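You operate a simulated robot arm through the tools that you are given. There is no shell and no other tool. Be economical: measure what you need, move in short steps, check, and stop when the job is done.

You run a simulated robot arm. Do the job below in one go: nothing can be reset, and whatever is moved stays where it is left.

Task
Put the green sleeve on the drip tray. Put the paper pad on the top of the blue bench. Put the grey handled cover on the top of the blue bench away on the shelf under the wooden bench. Put the blue band coil on the top of the blue bench away on the top of the black bench. Put one of the brass shims from the top of the blue bench on top of the black foam block. Put the small grease tub on the bench shelf. Do these in any order. Set down upright: grey handled cover.

Only the result counts: the job must be done as asked and must still hold three seconds after the hand-in. Knocking over, shifting, dropping, spilling or breaking anything else fails it. Lids that push on must go on centred and level and be pressed home; caps that screw on are set level and turned clockwise until they are tight.

Robot
A 7-joint arm with a vacuum gripper on a trunk, on a base that drives. Base frame: it is fixed to the floor where the robot stands at the start and does not move with it; the origin is under the middle of the robot, x ahead of it, y to its left, z up. Units: cm, degrees, N and s.
Its first joint turns from -149.0 to 149.0 degrees. Places, roughly: bench shelf (75x21 cm) [-568, 174, 98]; black foam block (9x6x5 cm) [-330, 260, 80]; blue band coil (4x4x4 cm) [-340, 240, 80]; brass shim [-325, 250, 75]; drip tray (10x15x4 cm) [-120, -120, 20]; green sleeve (3x3x5 cm) [50, -20, 80]; grey handled cover (13x26x18 cm) [-240, 260, 90]; paper pad [-125, 200, 100]; shelf under the wooden bench [530, -390, 20]; small grease tub [-525, 225, 75]; top of the black bench [-560, 160, 80]; top of the blue bench [-270, 250, 80]. Payload 1.06 kg.
Tool frame: the origin (TCP) lies in the middle of the cups' lips, and z points out of the cups. The gripper has 1 cup of 2.4 cm across, covering 2.4 by 2.4 cm (tool x, y); the bellows give 0.8 cm. With the vacuum on, a cup seals on a smooth face that it is pressed against (1 to 4 N); it does not hold porous or soft things. The pull reaches 23 N.
Orientation is told as [roll, pitch, yaw] about the base's x, y, z axes, in that order, counted from this pose: with the cups facing straight down, the tool's x points along the base's -x, its y along +y and its z along -z.

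Tools
- The arm moves only by the tool apply_moves. Its argument "series" is a list of rows, each a list of 7 numbers: the vacuum: 1 switches it on, 0 off, then the shift along the base's x, y, z in units of 300 mm (1.0 is 300 mm), then the turn, a rotation vector about the base's x, y, z in units of 45 degrees (1.0 is 45 degrees). In form: [[vacuum, x, y, z, ax, ay, az], ...]. A call has 1 to 10 rows; each row is the pose to reach, as a shift and turn from the pose commanded when the call began. A call with a number of a shift or a turn outside -1 to 1 is refused whole. A row lasts 0.2 s, in which the tool goes at most 5 cm and 8.6 degrees; a call with a longer step from one row to the next is refused whole, and so is a gripper value outside its range. Where a pose cannot be reached the arm comes as near as it can. A force on the tool above 40 N (or 10 N above the force at the start of the call, whichever is more), or a blocked arm, ends the call early, and 0.2 s more pass. The pull builds up within a second once a cup has sealed. Time passes only in rows, and 0.2 s behind the last, so rows that repeat a pose give it time. The reply holds the time, the measured pose of the TCP, the force on the tool along the base axes and the pull of the vacuum, in the units named above and with some noise, with the torque about the TCP (base axes, N m) and any sound that the robot's microphone picked up, and new pictures: "views" is both (left out), scene, wrist or none.
- Cameras (640 x 400 px; columns grow to the right, rows downward): "scene" is now at [2.58, 12.53, 146.64]; the picture's right is [-0.52, -0.85, 0.00], its down [-0.55, 0.34, -0.76] and it looks along [0.65, -0.40, -0.65] (base axes); focal length 259 px, centre (320, 200). "wrist" rides on the gripper at [7.8, 1.9, -9.6] in the tool frame; the picture's right is [-0.24, 0.97, 0.00], its down [-0.71, -0.17, -0.69] and it looks along [-0.67, -0.16, 0.73] (tool axes); focal length 243 px, centre (320, 200). There is no depth. A picture from a camera that has moved, and an enlarged one, comes with that camera's place and axes in the base frame and with its lens.
- move_column(by): slides the trunk up (or, below 0, down) by that many cm; the arm and the scene camera ride with it, the base frame stays. It gives what a move gives, with no picture.
- base_move(legs): drives the robot by 1 to 6 legs, each [ahead, turn to the left] in cm and degrees, along the robot's own axes; the way and the turn of a leg run together, so that a leg with both is an arc; at most 150 cm and 180 degrees a leg. The arm and the cameras ride along, it lands a little off, and it stops where it bumps. It gives what a move gives, and a new picture of the scene camera.
- head_to(pan, tilt): turns the head with the scene camera to pan (to the left, within 155 degrees either way) and tilt (down, from -29 to 69), counted from straight ahead of the robot. It gives what a move gives, and a new picture of the scene camera.
- close_up(camera, box): a new picture of the part [left, top, right, bottom] of that camera's present view, enlarged. It takes no simulated time.
- close_job(): hands the job in; it is judged then, once.

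Go step by step. Nothing tells you exact positions but the pictures and the camera data: compare them with the known pose of the tool, close in by small moves and look again before you grip or let go. The budget is 186 turns and 260 pictures, counting those below and the enlarged ones. Unless the task says otherwise, let go and move clear before handing in.

The tools are called after ">>>" by a JSON object that holds its "method" and its "body". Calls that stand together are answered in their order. apply_moves: Moves the arm, as the interface text tells. Its arguments: {"type":"object","properties":{"series":{"type":"array"},"views":{"type":"string","enum":["both","scene","wrist","none"]}},"required":["series"]} The other tools are called the same way: move_column (by) slides the trunk up or down; base_move (legs) drives the base; head_to (pan, tilt) turns the head that bears the scene camera; close_up (camera, box) takes an enlarged picture of a part of a camera's view; close_job () hands the job in.

At the start:

```text
clock: 0.0
eef_pos: [55.12, -15.95, 102.35]
tcp_rot: [0.0, 0.0, 0.0]
contact_force: [0.7, -0.2, 0.3]
torque: [0.02, 0.01, -0.01]
pull: 0.0
trunk travel left (down, up): [-52.5, 18.5]
robot x, y, heading: [-0.19, 0.1, 0.2]
head pan, tilt: [-31.4, 40.4]
```

scene: 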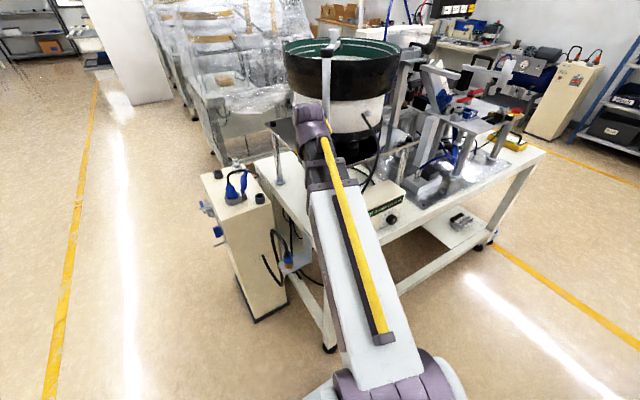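
wrist: 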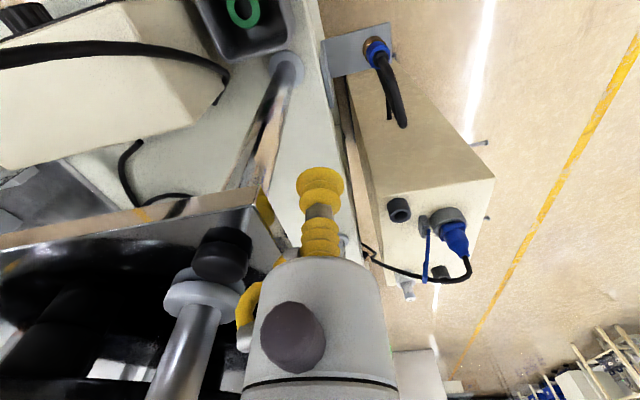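

I see the vibratory bowl bench ahead, and a green ring-like thing in a black holder at about [48, -22, 80], probably the sleeve. I'll look closer.

>>> {"method": "close_up", "body": {"camera": "wrist", "box": [160, 0, 360, 125]}}

>>> {"method": "head_to", "body": {"pan": -20, "tilt": 60}}

```text
3.20 times, centred on (260, 62) of wrist
camera zoom: at [47.32, -14.13, 111.89], right [0.24, 0.97, 0.0], down [0.71, -0.17, 0.69], along [0.67, -0.16, -0.73], focal length 776 px, centre (512, 640)
```

zoom: 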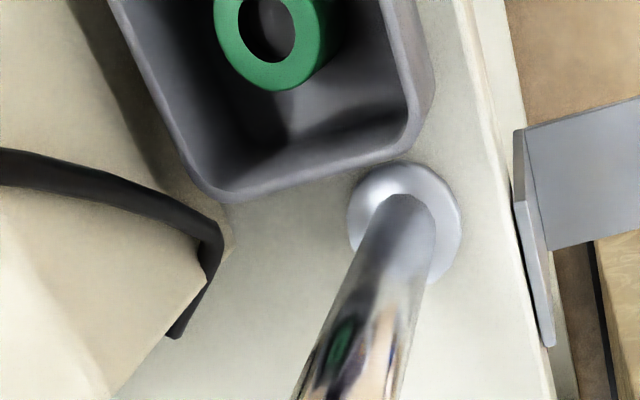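

```text
clock: 0.8
eef_pos: [55.14, -16.04, 102.29]
tcp_rot: [0.0, 0.0, 0.0]
contact_force: [0.1, -0.8, 0.9]
torque: [-0.01, 0.0, -0.01]
pull: 0.0
trunk travel left (down, up): [-52.5, 18.5]
robot x, y, heading: [0.35, -0.17, -0.2]
head pan, tilt: [-20.0, 60.0]
camera scene: at [1.61, 14.66, 144.03], right [-0.34, -0.94, 0.0], down [-0.81, 0.3, -0.5], along [0.47, -0.17, -0.87], focal length 259 px, centre (320, 200)
```

scene: 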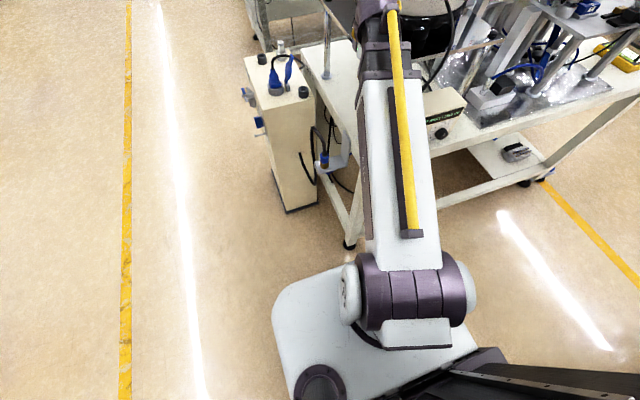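

The sleeve stands in a small bin at roughly [48, -21, 85], close to a raised plate whose edge is around x=54 at z≈105. I'll back away in x first and then go over the sleeve for a look.

>>> {"method": "apply_moves", "body": {"series": [[0, -0.12, 0, 0, 0, 0, 0], [0, -0.24, 0, 0, 0, 0, 0], [0, -0.24, -0.09, 0, 0, 0, 0], [0, -0.24, -0.177, 0, 0, 0, 0], [0, -0.24, -0.177, 0, 0, 0, 0]], "views": "both"}}

```text
clock: 2.0
eef_pos: [47.83, -21.25, 102.46]
tcp_rot: [0.1, 0.0, 0.1]
contact_force: [0.2, 0.0, 0.0]
torque: [-0.01, 0.0, -0.01]
pull: 0.1
trunk travel left (down, up): [-52.5, 18.5]
robot x, y, heading: [0.03, -0.19, -0.1]
head pan, tilt: [-20.0, 60.0]
camera scene: at [1.61, 14.64, 144.03], right [-0.34, -0.94, 0.0], down [-0.81, 0.3, -0.5], along [0.47, -0.17, -0.87], focal length 259 px, centre (320, 200)
camera wrist: at [40.03, -19.45, 111.98], right [0.23, 0.97, 0.0], down [0.71, -0.17, 0.69], along [0.67, -0.16, -0.73], focal length 243 px, centre (320, 200)
```

scene: 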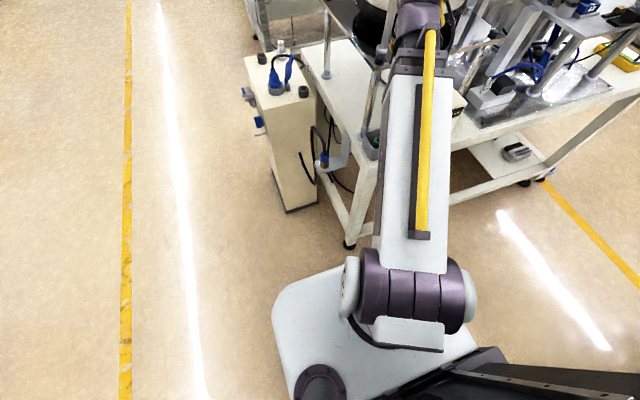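
wrist: 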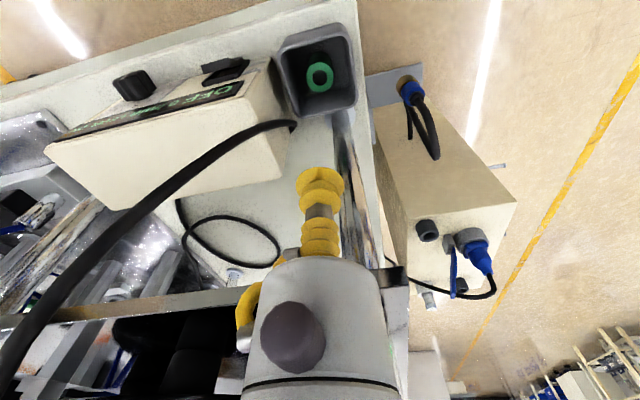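

The bin with the sleeve is clear now. I'll enlarge it to fix its position.

>>> {"method": "close_up", "body": {"camera": "wrist", "box": [256, 10, 384, 130]}}

>>> {"method": "close_up", "body": {"camera": "scene", "box": [310, 50, 470, 150]}}

```text
3.33 times, centred on (320, 70) of wrist
camera zoom: at [40.03, -19.45, 111.98], right [0.23, 0.97, 0.0], down [0.71, -0.17, 0.69], along [0.67, -0.16, -0.73], focal length 809 px, centre (320, 633)
```

zoom: 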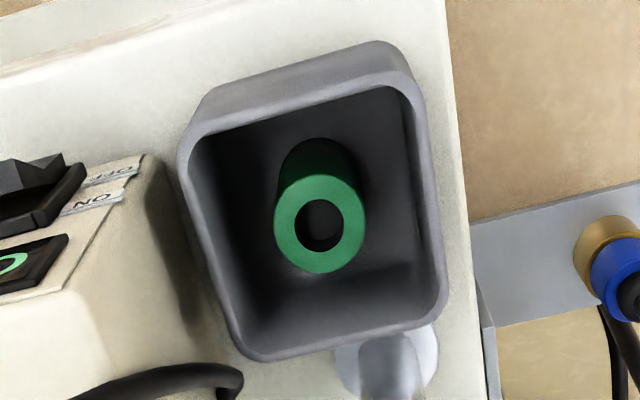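

```text
4.00 times, centred on (390, 100) of scene
camera zoom: at [1.61, 14.64, 144.03], right [-0.34, -0.94, 0.0], down [-0.81, 0.3, -0.5], along [0.47, -0.17, -0.87], focal length 1035 px, centre (40, 600)
```

zoom: 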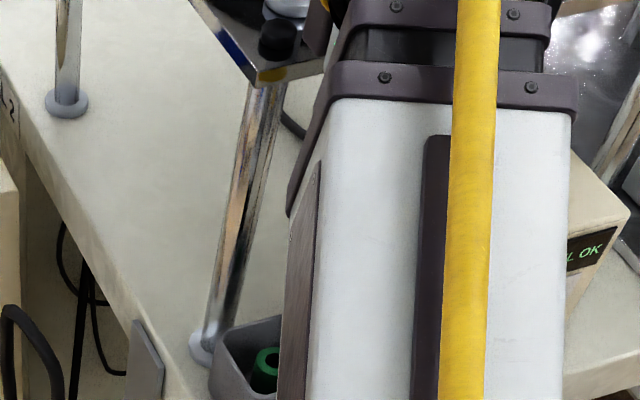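

The two views agree: sleeve top at about [48.1, -21.4, 83.9]. I'll descend part way and check clearance to the plate.

>>> {"method": "apply_moves", "body": {"series": [[0, 0.008, -0.005, -0.13, 0, 0, 0], [0, 0.008, -0.005, -0.26, 0, 0, 0], [0, 0.008, -0.005, -0.36, 0, 0, 0], [0, 0.008, -0.005, -0.36, 0, 0, 0]], "views": "both"}}

```text
clock: 3.0
eef_pos: [48.13, -21.51, 91.59]
tcp_rot: [-0.1, 0.1, 0.0]
contact_force: [0.1, 0.1, 0.4]
torque: [0.0, 0.0, 0.0]
pull: 0.0
trunk travel left (down, up): [-52.5, 18.5]
robot x, y, heading: [0.08, -0.05, -0.2]
head pan, tilt: [-20.0, 60.0]
camera scene: at [1.61, 14.66, 144.03], right [-0.34, -0.94, 0.0], down [-0.81, 0.3, -0.5], along [0.47, -0.17, -0.87], focal length 259 px, centre (320, 200)
camera wrist: at [40.34, -19.57, 101.1], right [0.24, 0.97, 0.0], down [0.71, -0.17, 0.69], along [0.67, -0.16, -0.73], focal length 243 px, centre (320, 200)
```

scene: 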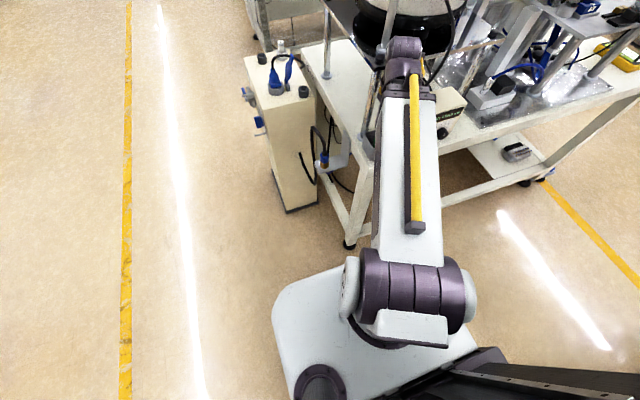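
wrist: 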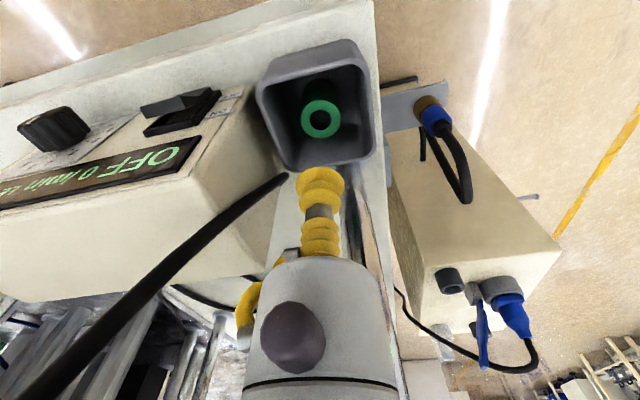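

>>> {"method": "close_up", "body": {"camera": "scene", "box": [340, 0, 500, 100]}}

>>> {"method": "close_up", "body": {"camera": "wrist", "box": [240, 30, 400, 230]}}

```text
4.00 times, centred on (420, 50) of scene
camera zoom: at [1.61, 14.66, 144.03], right [-0.34, -0.94, 0.0], down [-0.81, 0.3, -0.5], along [0.47, -0.17, -0.87], focal length 1035 px, centre (-80, 800)
```

zoom: 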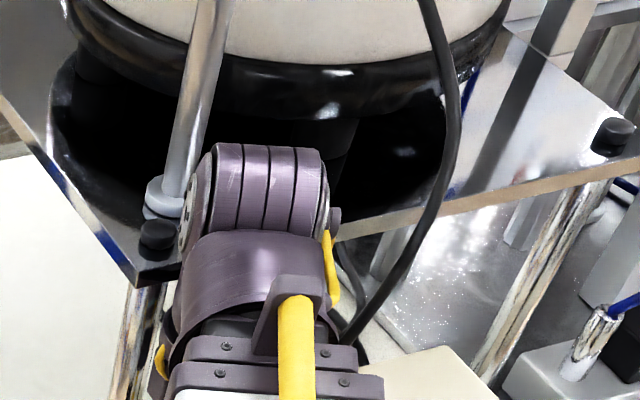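

```text
2.00 times, centred on (320, 130) of wrist
camera zoom: at [40.34, -19.57, 101.1], right [0.24, 0.97, 0.0], down [0.71, -0.17, 0.69], along [0.67, -0.16, -0.73], focal length 485 px, centre (320, 340)
```

zoom: 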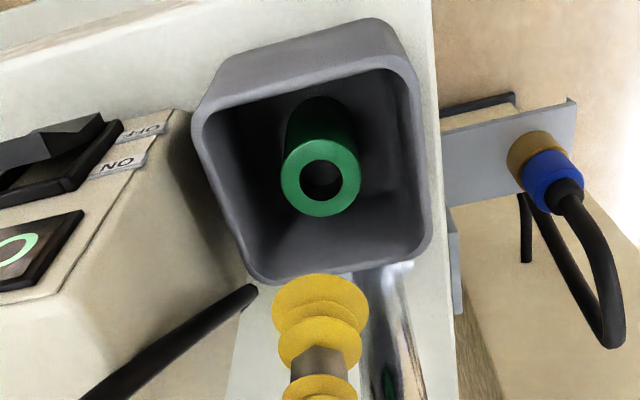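

The wrist joint would come close to the plate edge on going straight down. I'll lean the tool 10° back towards the robot and go down to just above the sleeve.

>>> {"method": "apply_moves", "body": {"series": [[0, 0, 0, 0, 0, -0.11, 0], [0, 0, 0, 0, 0, -0.222, 0], [0, 0, 0.003, -0.1, 0, -0.222, 0], [0, 0, 0.003, -0.2, 0, -0.222, 0], [0, 0, 0.003, -0.2, 0, -0.222, 0]], "views": "both"}}

>>> {"method": "close_up", "body": {"camera": "wrist", "box": [240, 50, 400, 250]}}

>>> {"method": "close_up", "body": {"camera": "scene", "box": [340, 0, 500, 100]}}

```text
clock: 4.2
eef_pos: [51.43, -22.99, 85.63]
tcp_rot: [0.0, -9.8, 0.0]
contact_force: [1.2, -0.4, -1.2]
torque: [0.0, 0.01, -0.01]
pull: 0.1
out of reach, approached as far as the arm can: row 1, 2, 3, 4, 5
trunk travel left (down, up): [-52.5, 18.5]
robot x, y, heading: [0.07, -0.05, 0.0]
head pan, tilt: [-20.0, 60.0]
camera scene: at [1.61, 14.65, 144.03], right [-0.34, -0.94, 0.0], down [-0.81, 0.3, -0.5], along [0.47, -0.17, -0.87], focal length 259 px, centre (320, 200)
camera wrist: at [42.0, -21.15, 93.65], right [0.23, 0.97, 0.04], down [0.58, -0.17, 0.8], along [0.78, -0.16, -0.6], focal length 243 px, centre (320, 200)
```

scene: 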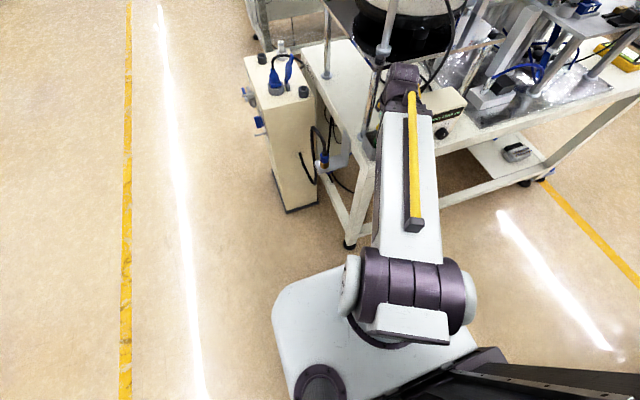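
wrist: 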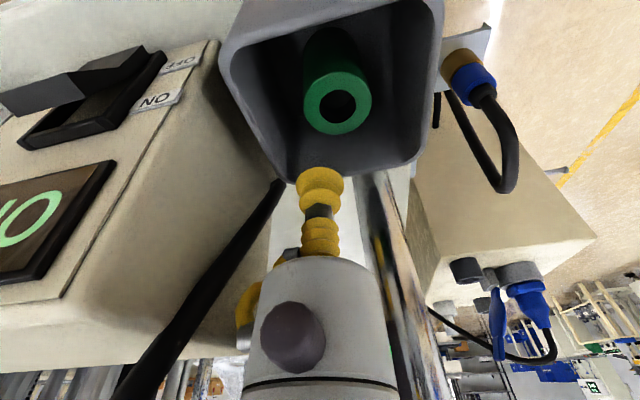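

```text
2.00 times, centred on (320, 150) of wrist
camera zoom: at [42.0, -21.15, 93.65], right [0.23, 0.97, 0.04], down [0.58, -0.17, 0.8], along [0.78, -0.16, -0.6], focal length 485 px, centre (320, 300)
```

zoom: 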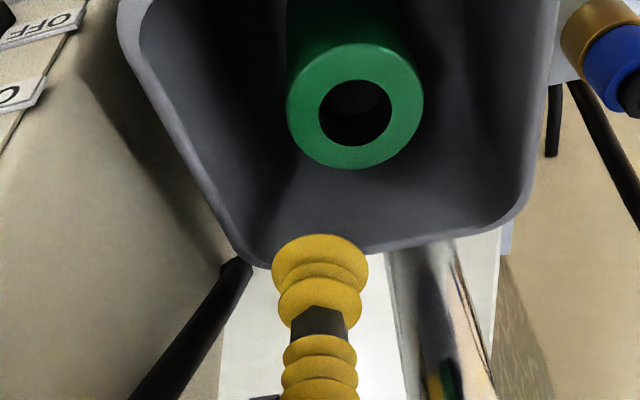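

```text
4.00 times, centred on (420, 50) of scene
camera zoom: at [1.61, 14.65, 144.03], right [-0.34, -0.94, 0.0], down [-0.81, 0.3, -0.5], along [0.47, -0.17, -0.87], focal length 1035 px, centre (-80, 800)
```

zoom: 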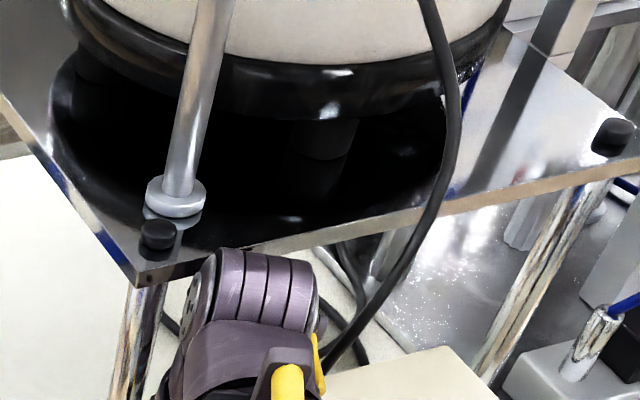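

The lean puts it inside the minimum reach. I'll rise a little, back the base up and retry.

>>> {"method": "apply_moves", "body": {"series": [[0, 0, 0, 0.13, 0, 0, 0], [0, 0, 0, 0.26, 0, 0, 0], [0, 0, 0, 0.26, 0, 0, 0]], "views": "none"}}

>>> {"method": "base_move", "body": {"legs": [[-15, 0]]}}

```text
clock: 5.0
eef_pos: [51.17, -23.1, 93.43]
tcp_rot: [0.1, -9.9, -0.1]
contact_force: [-16.5, 1.0, -12.8]
torque: [-0.08, -1.76, 0.03]
pull: 0.0
trunk travel left (down, up): [-52.5, 18.5]
robot x, y, heading: [0.02, 0.04, 0.2]
head pan, tilt: [-20.0, 60.0]
```

```text
clock: 6.4
eef_pos: [36.03, -23.0, 93.48]
tcp_rot: [-0.1, -10.1, 0.2]
contact_force: [0.5, 0.9, -0.4]
torque: [0.02, 0.0, 0.0]
pull: 0.0
trunk travel left (down, up): [-52.5, 18.5]
robot x, y, heading: [-15.21, 0.02, 0.0]
head pan, tilt: [-20.0, 60.0]
camera scene: at [-13.88, 14.64, 144.03], right [-0.34, -0.94, 0.0], down [-0.81, 0.29, -0.5], along [0.47, -0.17, -0.87], focal length 259 px, centre (320, 200)
```

scene: 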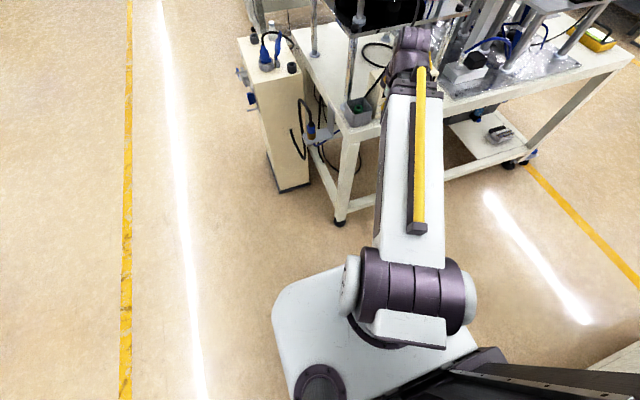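

The contact force has gone after backing off. Now I'll go over the sleeve with the lean kept.

>>> {"method": "apply_moves", "body": {"series": [[0, 0.13, 0.02, 0, 0, 0, 0], [0, 0.26, 0.05, 0, 0, 0, 0], [0, 0.4, 0.053, -0.05, 0, 0, 0], [0, 0.4, 0.053, -0.2, 0, 0, 0], [0, 0.4, 0.053, -0.26, 0, 0, 0], [0, 0.4, 0.053, -0.26, 0, 0, 0]], "views": "wrist"}}

>>> {"method": "close_up", "body": {"camera": "wrist", "box": [240, 50, 400, 250]}}

```text
clock: 7.8
eef_pos: [47.96, -21.27, 85.48]
tcp_rot: [0.0, -10.1, 0.2]
contact_force: [0.0, -0.7, -0.5]
torque: [0.02, 0.01, -0.02]
pull: 0.2
trunk travel left (down, up): [-52.5, 18.5]
robot x, y, heading: [-15.15, -0.03, 0.4]
head pan, tilt: [-20.0, 60.0]
camera wrist: at [38.55, -19.41, 93.53], right [0.23, 0.97, 0.04], down [0.58, -0.17, 0.8], along [0.78, -0.16, -0.6], focal length 243 px, centre (320, 200)
```

wrist: 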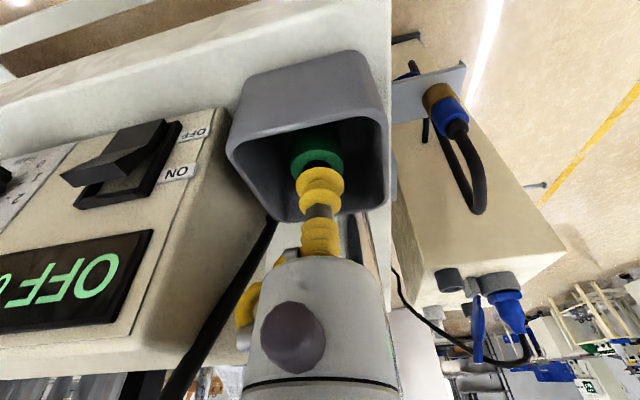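

```text
2.00 times, centred on (320, 150) of wrist
camera zoom: at [38.55, -19.41, 93.53], right [0.23, 0.97, 0.04], down [0.58, -0.17, 0.8], along [0.78, -0.16, -0.6], focal length 485 px, centre (320, 300)
```

zoom: 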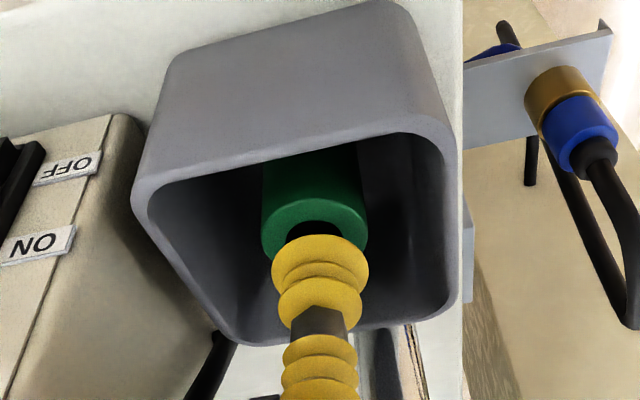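

The cup is over the ring. I'll press down gently with the vacuum on.

>>> {"method": "apply_moves", "body": {"series": [[1, -0.007, -0.003, -0.03, 0, 0, 0], [1, -0.007, -0.003, -0.045, 0, 0, 0], [1, -0.007, -0.003, -0.055, 0, 0, 0], [1, -0.007, -0.003, -0.055, 0, 0, 0], [1, -0.007, -0.003, -0.055, 0, 0, 0]], "views": "wrist"}}

```text
clock: 9.0
eef_pos: [47.76, -21.41, 84.13]
tcp_rot: [0.0, -10.1, 0.2]
contact_force: [-0.1, -1.3, 11.5]
torque: [0.0, 0.17, 0.0]
pull: 23.1
trunk travel left (down, up): [-52.5, 18.5]
robot x, y, heading: [-15.6, 0.34, 0.0]
head pan, tilt: [-20.0, 60.0]
camera wrist: at [38.39, -19.52, 92.06], right [0.23, 0.97, 0.04], down [0.58, -0.17, 0.8], along [0.78, -0.16, -0.6], focal length 243 px, centre (320, 200)
```

wrist: 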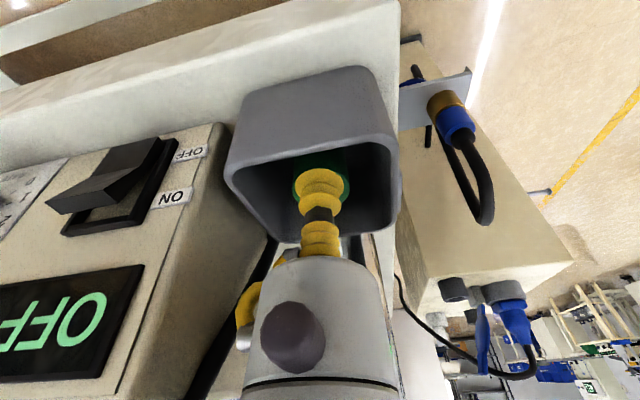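

Sealed with full pull. Lifting straight up out of the bin.

>>> {"method": "apply_moves", "body": {"series": [[1, 0, 0, 0.06, 0, 0, 0], [1, 0, 0, 0.14, 0, 0, 0], [1, 0, 0, 0.24, 0, 0, 0], [1, 0, 0, 0.34, 0, 0, 0], [1, -0.03, 0, 0.4, 0, 0, 0], [1, -0.03, 0, 0.4, 0, 0, 0]], "views": "wrist"}}

```text
clock: 10.4
eef_pos: [46.98, -21.33, 95.91]
tcp_rot: [0.0, -10.0, 0.2]
contact_force: [-0.3, 1.0, -0.4]
torque: [0.01, 0.01, 0.03]
pull: 22.6
trunk travel left (down, up): [-52.5, 18.5]
robot x, y, heading: [-15.42, -0.09, 0.2]
head pan, tilt: [-20.0, 60.0]
camera wrist: at [37.6, -19.5, 103.96], right [0.23, 0.97, 0.04], down [0.58, -0.17, 0.8], along [0.78, -0.16, -0.6], focal length 243 px, centre (320, 200)
```

wrist: 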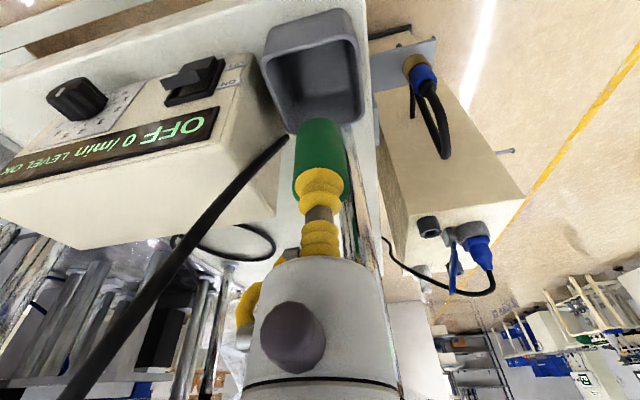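

The sleeve is held. I'll back away from the bench, level the tool, and look for the drip tray behind to the right.

>>> {"method": "base_move", "body": {"legs": [[-20, 0]]}}

>>> {"method": "apply_moves", "body": {"series": [[1, -0.06, 0, 0.06, 0, 0.11, 0], [1, -0.06, 0, 0.12, 0, 0.222, 0], [1, -0.06, 0, 0.12, 0, 0.222, 0]], "views": "none"}}

>>> {"method": "head_to", "body": {"pan": -120, "tilt": 30}}

```text
clock: 12.0
eef_pos: [33.63, -21.49, 95.98]
tcp_rot: [0.0, -10.0, 0.1]
contact_force: [0.4, -0.9, 0.6]
torque: [0.01, 0.02, 0.01]
pull: 22.4
trunk travel left (down, up): [-52.5, 18.5]
robot x, y, heading: [-28.87, 0.15, 0.1]
head pan, tilt: [-20.0, 60.0]
stopped in leg 1: the robot was blocked; the commanded pose is now the measured one
camera scene: at [-27.32, 14.52, 144.03], right [-0.34, -0.94, 0.0], down [-0.81, 0.3, -0.5], along [0.47, -0.17, -0.87], focal length 259 px, centre (320, 200)
```

scene: 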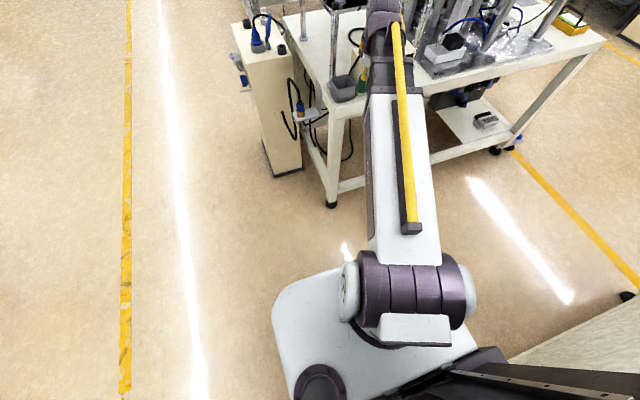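

```text
clock: 12.8
eef_pos: [31.79, -21.41, 99.48]
tcp_rot: [0.0, 0.1, 0.2]
contact_force: [0.6, 0.0, 0.2]
torque: [0.0, 0.04, -0.01]
pull: 22.7
trunk travel left (down, up): [-52.5, 18.5]
robot x, y, heading: [-29.13, -0.06, -0.1]
head pan, tilt: [-20.0, 60.0]
```

```text
clock: 14.5
eef_pos: [31.82, -21.41, 99.44]
tcp_rot: [0.0, 0.0, 0.2]
contact_force: [-0.4, 1.4, -0.5]
torque: [0.0, 0.0, -0.01]
pull: 23.1
trunk travel left (down, up): [-52.5, 18.5]
robot x, y, heading: [-28.61, -0.18, 0.1]
head pan, tilt: [-120.0, 30.0]
camera scene: at [-38.07, 8.96, 148.23], right [-0.87, 0.5, 0.0], down [0.25, 0.43, -0.87], along [-0.43, -0.75, -0.5], focal length 259 px, centre (320, 200)
```

scene: 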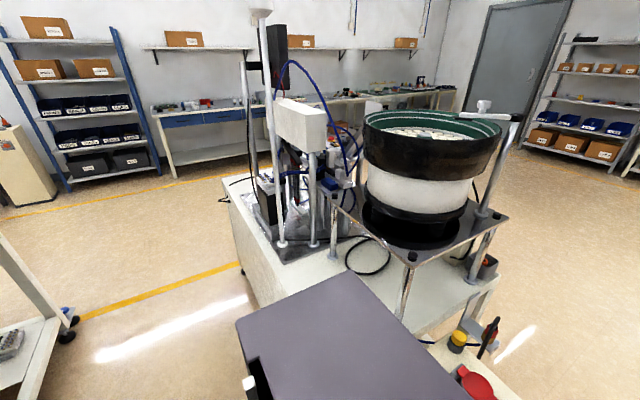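

Another bench stands behind me and blocked the back move. I'll look around to plan.

>>> {"method": "head_to", "body": {"pan": -150, "tilt": 45}}

>>> {"method": "head_to", "body": {"pan": 150, "tilt": 30}}

>>> {"method": "head_to", "body": {"pan": 90, "tilt": 30}}

>>> {"method": "head_to", "body": {"pan": -70, "tilt": 35}}

```text
clock: 15.5
eef_pos: [31.75, -21.37, 99.42]
tcp_rot: [0.0, -0.1, 0.2]
contact_force: [-0.4, 0.0, 0.2]
torque: [-0.01, 0.04, -0.01]
pull: 22.5
trunk travel left (down, up): [-52.5, 18.5]
robot x, y, heading: [-28.75, -0.21, 0.2]
head pan, tilt: [-150.0, 45.0]
camera scene: at [-40.59, 12.73, 145.98], right [-0.5, 0.87, 0.0], down [0.61, 0.35, -0.71], along [-0.61, -0.35, -0.71], focal length 259 px, centre (320, 200)
```

scene: 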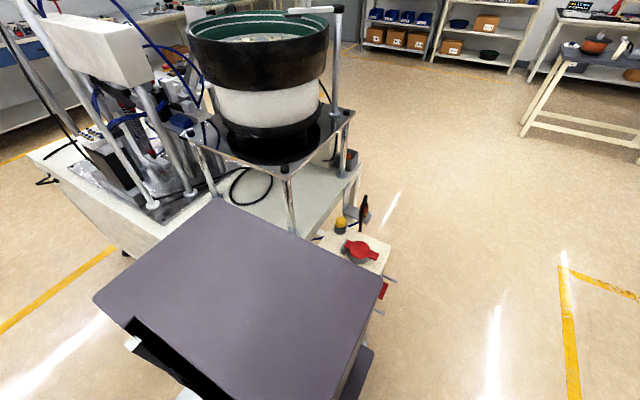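

```text
clock: 19.6
eef_pos: [31.85, -21.38, 99.28]
tcp_rot: [0.0, 0.0, 0.2]
contact_force: [-0.4, 0.5, 0.1]
torque: [-0.03, 0.01, -0.02]
pull: 23.0
trunk travel left (down, up): [-52.5, 18.5]
robot x, y, heading: [-29.02, -0.04, 0.1]
head pan, tilt: [150.0, 30.0]
camera scene: at [-41.38, 21.32, 148.23], right [0.5, 0.87, 0.0], down [0.43, -0.25, -0.87], along [-0.75, 0.43, -0.5], focal length 259 px, centre (320, 200)
```

scene: 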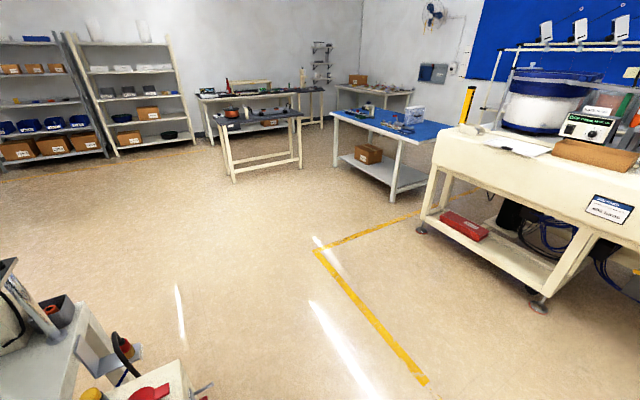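

```text
clock: 20.9
eef_pos: [31.74, -21.29, 99.5]
tcp_rot: [-0.1, 0.0, 0.2]
contact_force: [-0.6, -0.1, -0.5]
torque: [-0.03, 0.01, 0.01]
pull: 22.9
trunk travel left (down, up): [-52.5, 18.5]
robot x, y, heading: [-29.13, -0.09, 0.2]
head pan, tilt: [90.0, 30.0]
camera scene: at [-33.56, 25.85, 148.23], right [1.0, 0.0, 0.0], down [0.0, -0.5, -0.87], along [0.0, 0.87, -0.5], focal length 259 px, centre (320, 200)
```

scene: 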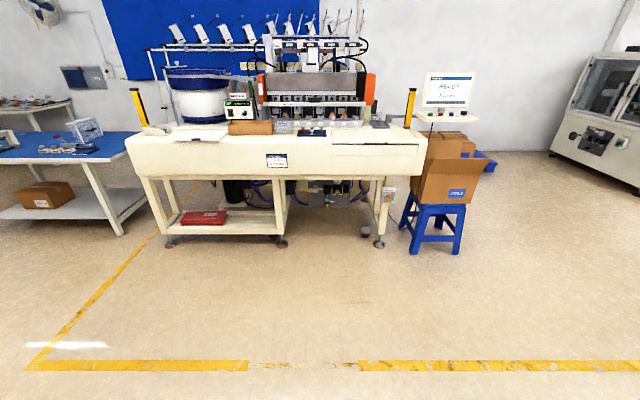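

```text
clock: 23.3
eef_pos: [31.68, -21.32, 99.49]
tcp_rot: [0.0, 0.0, 0.2]
contact_force: [0.4, -0.3, -0.2]
torque: [0.02, 0.02, 0.02]
pull: 22.4
trunk travel left (down, up): [-52.5, 18.5]
robot x, y, heading: [-28.53, -0.21, -0.2]
head pan, tilt: [-70.0, 35.0]
camera scene: at [-30.53, 8.53, 147.46], right [-0.94, -0.34, 0.0], down [-0.2, 0.54, -0.82], along [0.28, -0.77, -0.57], focal length 259 px, centre (320, 200)
```

scene: 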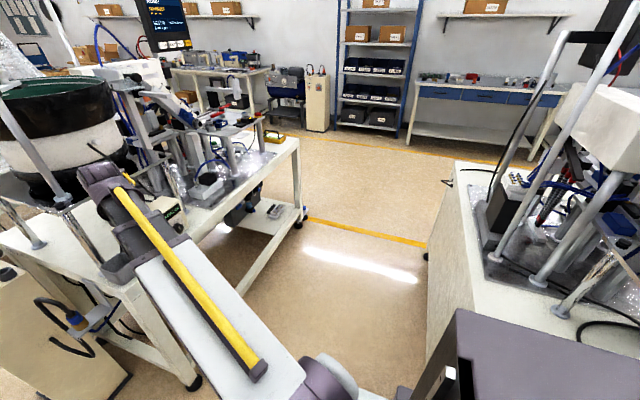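

Bench B (the second bowl bench) lies behind me at about x -130..-60, y -150..-15, and the drip tray should be low beneath it. I'll drive round to its far side to look.

>>> {"method": "base_move", "body": {"legs": [[8, 0], [0, 90], [60, 0], [0, 90], [150, 0]]}}

>>> {"method": "head_to", "body": {"pan": 50, "tilt": 35}}

```text
clock: 42.1
eef_pos: [-231.73, 72.71, 99.46]
tcp_rot: [0.0, 0.0, -178.1]
contact_force: [0.2, -0.1, -0.6]
torque: [0.02, -0.03, -0.02]
pull: 23.2
trunk travel left (down, up): [-52.5, 18.5]
robot x, y, heading: [-170.32, 53.54, -178.2]
head pan, tilt: [-70.0, 35.0]
camera scene: at [-168.81, 44.61, 147.46], right [0.93, 0.37, 0.0], down [0.21, -0.53, -0.82], along [-0.3, 0.76, -0.57], focal length 259 px, centre (320, 200)
```

scene: 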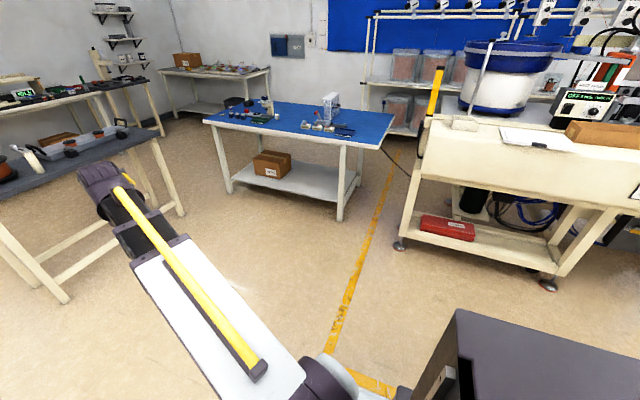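

```text
clock: 44.1
eef_pos: [-231.75, 72.68, 99.51]
tcp_rot: [0.1, 0.0, -178.1]
contact_force: [0.2, -0.1, -0.3]
torque: [0.0, -0.02, 0.01]
pull: 22.6
trunk travel left (down, up): [-52.5, 18.5]
robot x, y, heading: [-170.47, 53.03, -178.2]
head pan, tilt: [50.0, 35.0]
camera scene: at [-171.0, 29.51, 147.46], right [-0.79, 0.62, 0.0], down [0.35, 0.45, -0.82], along [-0.51, -0.64, -0.57], focal length 259 px, centre (320, 200)
```

scene: 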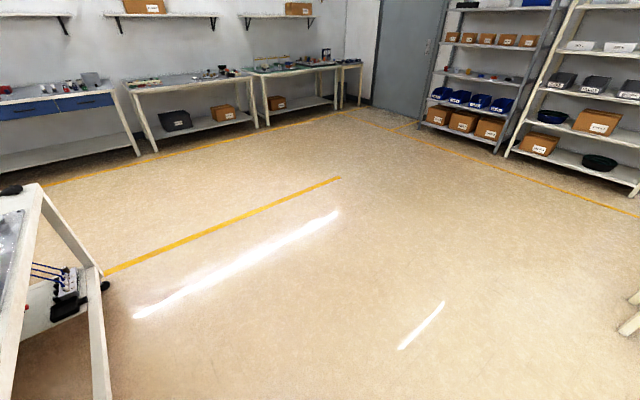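

Bench B is at the left edge of the view. I'll pan further left to see under it.

>>> {"method": "head_to", "body": {"pan": 95, "tilt": 35}}

```text
clock: 45.3
eef_pos: [-231.66, 72.63, 99.38]
tcp_rot: [-0.1, 0.1, -178.1]
contact_force: [-0.7, -1.5, -1.3]
torque: [-0.02, -0.08, -0.02]
pull: 22.6
trunk travel left (down, up): [-52.5, 18.5]
robot x, y, heading: [-170.59, 53.27, -177.9]
head pan, tilt: [95.0, 35.0]
camera scene: at [-164.51, 27.68, 147.46], right [-0.99, -0.12, 0.0], down [-0.07, 0.57, -0.82], along [0.1, -0.81, -0.57], focal length 259 px, centre (320, 200)
```

scene: 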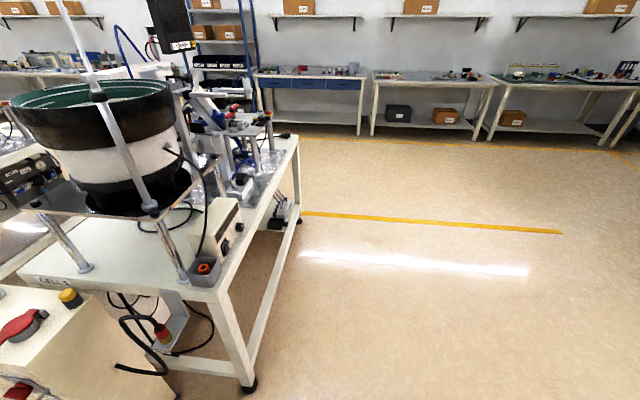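

Bench B is open on its west side (x≈-122). I'll drive to face the tray area from the west.

>>> {"method": "base_move", "body": {"legs": [[35, 0], [0, 88], [120, 0], [50, 0], [0, 90]]}}

>>> {"method": "head_to", "body": {"pan": 0, "tilt": 45}}

```text
clock: 63.4
eef_pos: [-143.44, -136.26, 99.35]
tcp_rot: [0.0, 0.1, 1.8]
contact_force: [-0.3, 0.3, 0.6]
torque: [-0.02, 0.02, 0.03]
pull: 0.0
trunk travel left (down, up): [-52.5, 18.5]
robot x, y, heading: [-204.87, -116.51, 1.6]
head pan, tilt: [95.0, 35.0]
camera scene: at [-210.69, -91.02, 147.46], right [0.99, 0.11, 0.0], down [0.07, -0.57, -0.82], along [-0.09, 0.81, -0.57], focal length 259 px, centre (320, 200)
```

scene: 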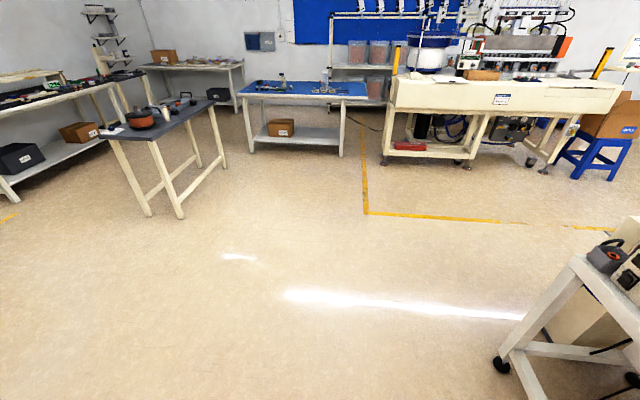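

```text
clock: 65.1
eef_pos: [-143.35, -136.22, 99.43]
tcp_rot: [0.0, 0.0, 1.8]
contact_force: [-0.7, 0.0, -0.9]
torque: [-0.01, -0.02, 0.0]
pull: 0.0
trunk travel left (down, up): [-52.5, 18.5]
robot x, y, heading: [-204.47, -116.35, 1.3]
head pan, tilt: [0.0, 45.0]
camera scene: at [-201.56, -99.54, 145.97], right [0.03, -1.0, 0.0], down [-0.71, -0.02, -0.71], along [0.71, 0.02, -0.71], focal length 259 px, centre (320, 200)
```

scene: 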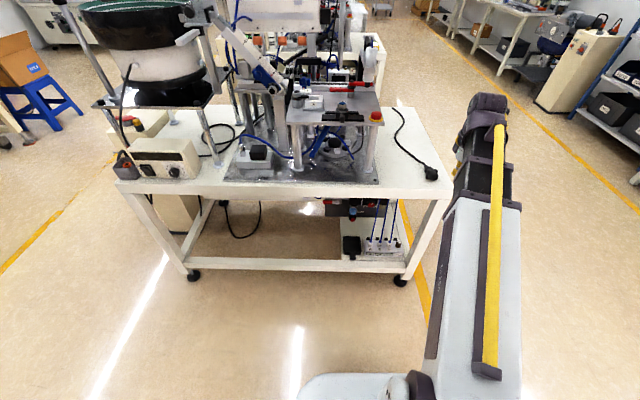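

The pull reads 0: the sleeve may have been lost during the drive. I'll check the wrist camera.

>>> {"method": "close_up", "body": {"camera": "wrist", "box": [0, 0, 640, 400]}}

>>> {"method": "head_to", "body": {"pan": 60, "tilt": 50}}

>>> {"method": "head_to", "body": {"pan": -50, "tilt": 55}}

```text
1.00 times, centred on (320, 200) of wrist (not enlarged: the box is as wide or as high as the picture)
camera zoom: at [-151.21, -134.49, 108.96], right [0.21, 0.98, 0.0], down [0.71, -0.15, 0.68], along [0.67, -0.14, -0.73], focal length 243 px, centre (320, 200)
```

zoom: 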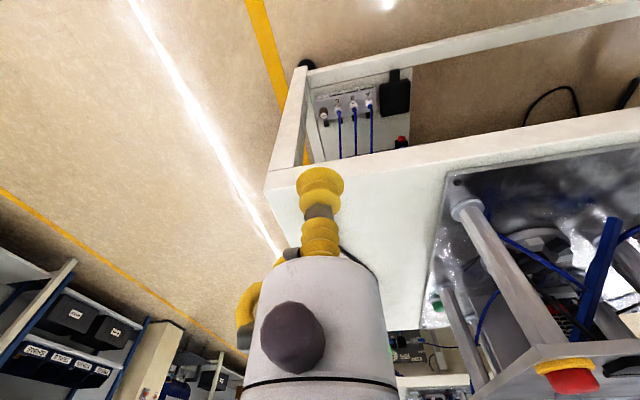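

```text
clock: 66.4
eef_pos: [-143.37, -136.13, 99.5]
tcp_rot: [0.0, 0.0, 1.7]
contact_force: [-1.0, 0.0, -0.2]
torque: [-0.01, 0.02, 0.02]
pull: 0.0
trunk travel left (down, up): [-52.5, 18.5]
robot x, y, heading: [-204.75, -116.72, 1.4]
head pan, tilt: [60.0, 50.0]
camera scene: at [-206.02, -93.0, 145.28], right [0.88, -0.48, 0.0], down [-0.37, -0.67, -0.64], along [0.31, 0.56, -0.77], focal length 259 px, centre (320, 200)
```

scene: 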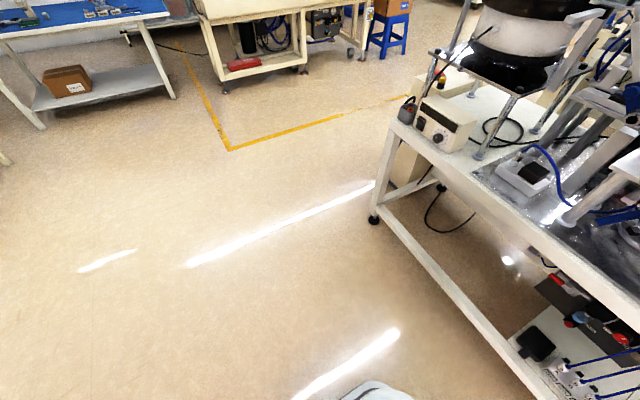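

```text
clock: 68.3
eef_pos: [-143.43, -136.04, 99.5]
tcp_rot: [0.1, 0.0, 1.7]
contact_force: [-0.2, -0.3, -0.6]
torque: [-0.04, 0.03, 0.03]
pull: 0.1
trunk travel left (down, up): [-52.5, 18.5]
robot x, y, heading: [-204.38, -116.78, 1.7]
head pan, tilt: [-50.0, 55.0]
camera scene: at [-204.9, -105.16, 144.63], right [-0.75, -0.66, 0.0], down [-0.54, 0.61, -0.57], along [0.38, -0.43, -0.82], focal length 259 px, centre (320, 200)
```

scene: 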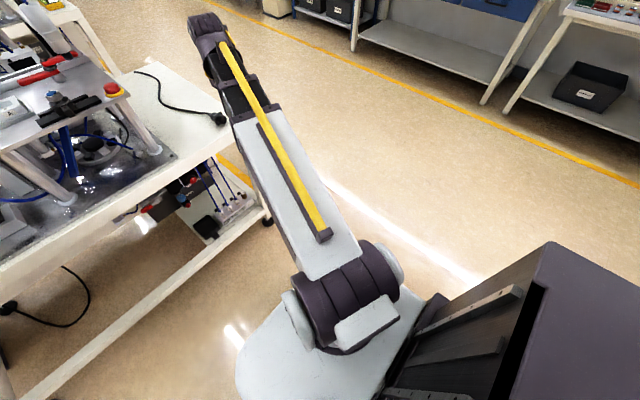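

The sleeve was dropped somewhere along the drive. I'll search the floor around the path.

>>> {"method": "close_up", "body": {"camera": "scene", "box": [180, 0, 640, 290]}}

>>> {"method": "head_to", "body": {"pan": -110, "tilt": 40}}

>>> {"method": "head_to", "body": {"pan": 150, "tilt": 45}}

>>> {"method": "head_to", "body": {"pan": 105, "tilt": 45}}

```text
1.38 times, centred on (410, 145) of scene
camera zoom: at [-204.9, -105.16, 144.63], right [-0.75, -0.66, 0.0], down [-0.54, 0.61, -0.57], along [0.38, -0.43, -0.82], focal length 357 px, centre (196, 276)
```

zoom: 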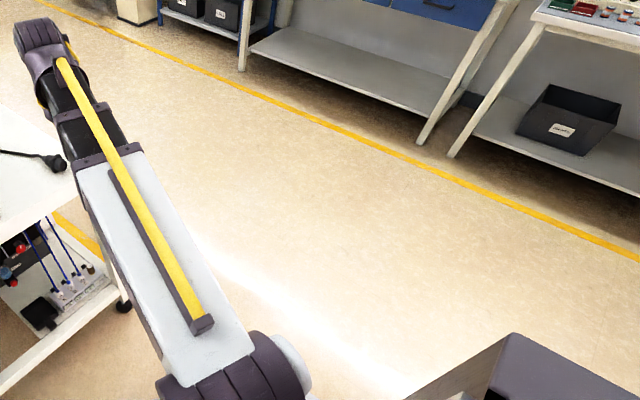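

```text
clock: 69.6
eef_pos: [-143.39, -136.07, 99.45]
tcp_rot: [0.1, 0.0, 1.7]
contact_force: [-0.6, 0.2, 0.2]
torque: [0.01, -0.01, -0.01]
pull: 0.0
trunk travel left (down, up): [-52.5, 18.5]
robot x, y, heading: [-204.6, -116.34, 1.7]
head pan, tilt: [-110.0, 40.0]
camera scene: at [-212.37, -107.84, 146.7], right [-0.95, 0.32, 0.0], down [0.2, 0.61, -0.77], along [-0.24, -0.73, -0.64], focal length 259 px, centre (320, 200)
```

scene: 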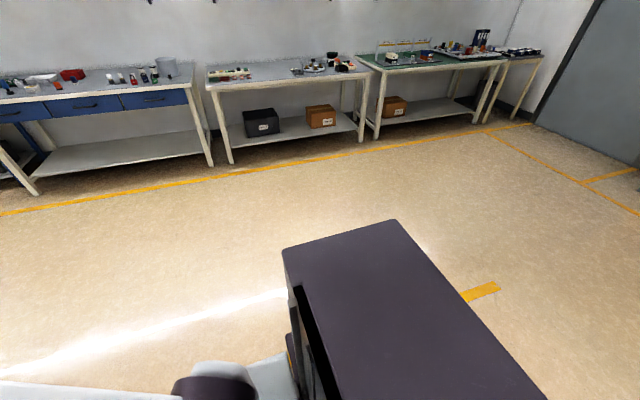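

```text
clock: 73.2
eef_pos: [-143.45, -136.1, 99.4]
tcp_rot: [0.0, 0.0, 1.6]
contact_force: [1.0, 0.6, -0.2]
torque: [0.02, 0.02, 0.02]
pull: 0.0
trunk travel left (down, up): [-52.5, 18.5]
robot x, y, heading: [-204.67, -116.5, 1.6]
head pan, tilt: [150.0, 45.0]
camera scene: at [-216.84, -95.9, 145.97], right [0.48, 0.88, 0.0], down [0.62, -0.34, -0.71], along [-0.62, 0.34, -0.71], focal length 259 px, centre (320, 200)
```

scene: 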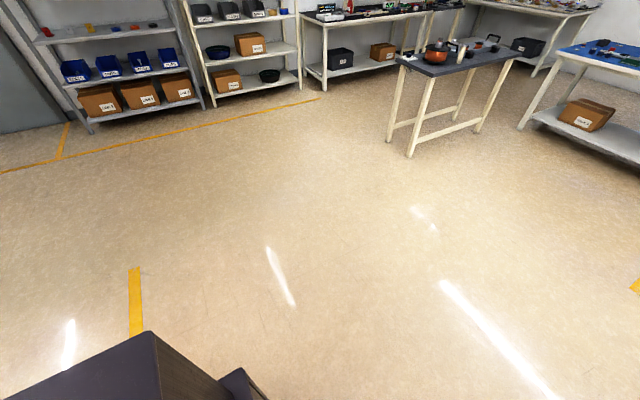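

```text
clock: 74.3
eef_pos: [-143.29, -136.23, 99.49]
tcp_rot: [0.0, 0.0, 1.7]
contact_force: [-0.3, -0.8, 0.5]
torque: [-0.01, 0.01, 0.03]
pull: 0.1
trunk travel left (down, up): [-52.5, 18.5]
robot x, y, heading: [-204.67, -116.97, 1.5]
head pan, tilt: [105.0, 45.0]
camera scene: at [-212.01, -91.98, 145.97], right [0.96, 0.29, 0.0], down [0.2, -0.68, -0.71], along [-0.2, 0.68, -0.71], focal length 259 px, centre (320, 200)
```

scene: 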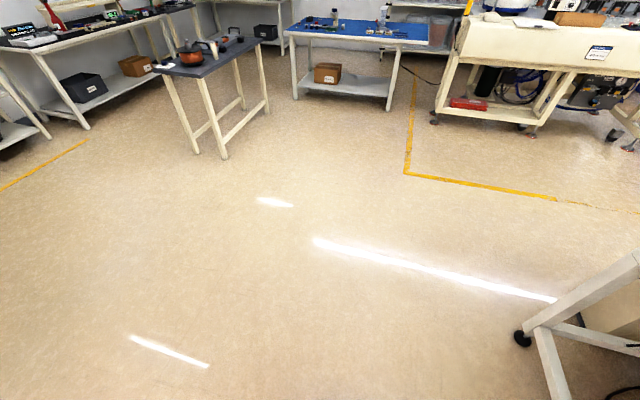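

>>> {"method": "close_up", "body": {"camera": "scene", "box": [0, 120, 320, 320]}}

>>> {"method": "close_up", "body": {"camera": "scene", "box": [240, 120, 560, 320]}}

>>> {"method": "head_to", "body": {"pan": -90, "tilt": 65}}

>>> {"method": "head_to", "body": {"pan": 90, "tilt": 68}}

```text
2.00 times, centred on (160, 220) of scene
camera zoom: at [-212.01, -91.98, 145.97], right [0.96, 0.29, 0.0], down [0.2, -0.68, -0.71], along [-0.2, 0.68, -0.71], focal length 518 px, centre (640, 160)
```

zoom: 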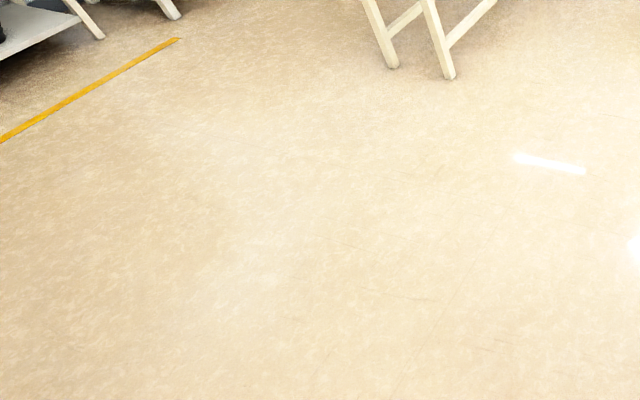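

```text
2.00 times, centred on (400, 220) of scene
camera zoom: at [-212.01, -91.98, 145.97], right [0.96, 0.29, 0.0], down [0.2, -0.68, -0.71], along [-0.2, 0.68, -0.71], focal length 518 px, centre (160, 160)
```

zoom: 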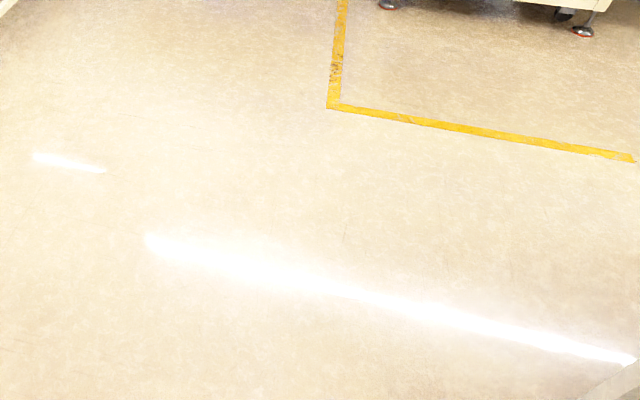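

```text
clock: 77.2
eef_pos: [-143.41, -136.21, 99.46]
tcp_rot: [-0.1, 0.0, 1.7]
contact_force: [-0.7, 0.8, -0.2]
torque: [-0.04, 0.0, 0.01]
pull: 0.0
trunk travel left (down, up): [-52.5, 18.5]
robot x, y, heading: [-204.37, -116.57, 1.4]
head pan, tilt: [-90.0, 65.0]
camera scene: at [-209.52, -105.84, 143.47], right [-1.0, -0.03, 0.0], down [-0.03, 0.91, -0.42], along [0.01, -0.42, -0.91], focal length 259 px, centre (320, 200)
```

scene: 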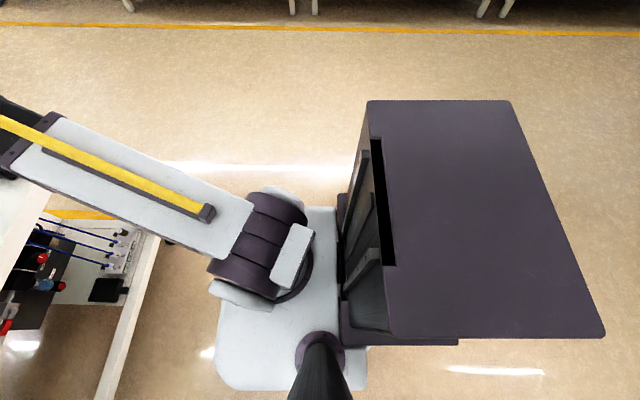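

```text
clock: 79.9
eef_pos: [-143.36, -136.14, 99.45]
tcp_rot: [0.1, 0.0, 1.6]
contact_force: [0.1, -0.5, -0.1]
torque: [-0.01, 0.01, 0.02]
pull: 0.0
trunk travel left (down, up): [-52.5, 18.5]
robot x, y, heading: [-204.84, -116.73, 1.5]
head pan, tilt: [90.0, 68.0]
camera scene: at [-209.84, -94.08, 143.16], right [1.0, 0.03, 0.0], down [0.02, -0.93, -0.37], along [-0.01, 0.37, -0.93], focal length 259 px, centre (320, 200)
```

scene: 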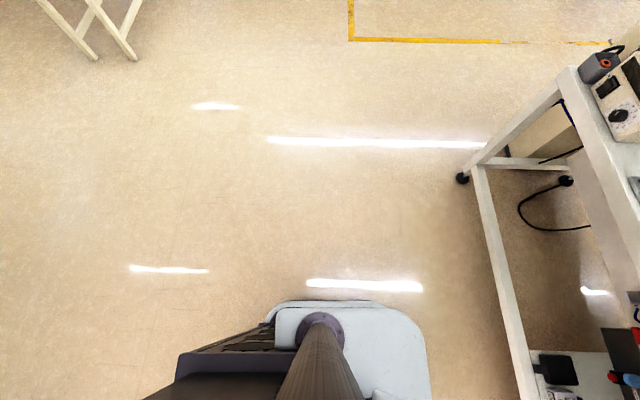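

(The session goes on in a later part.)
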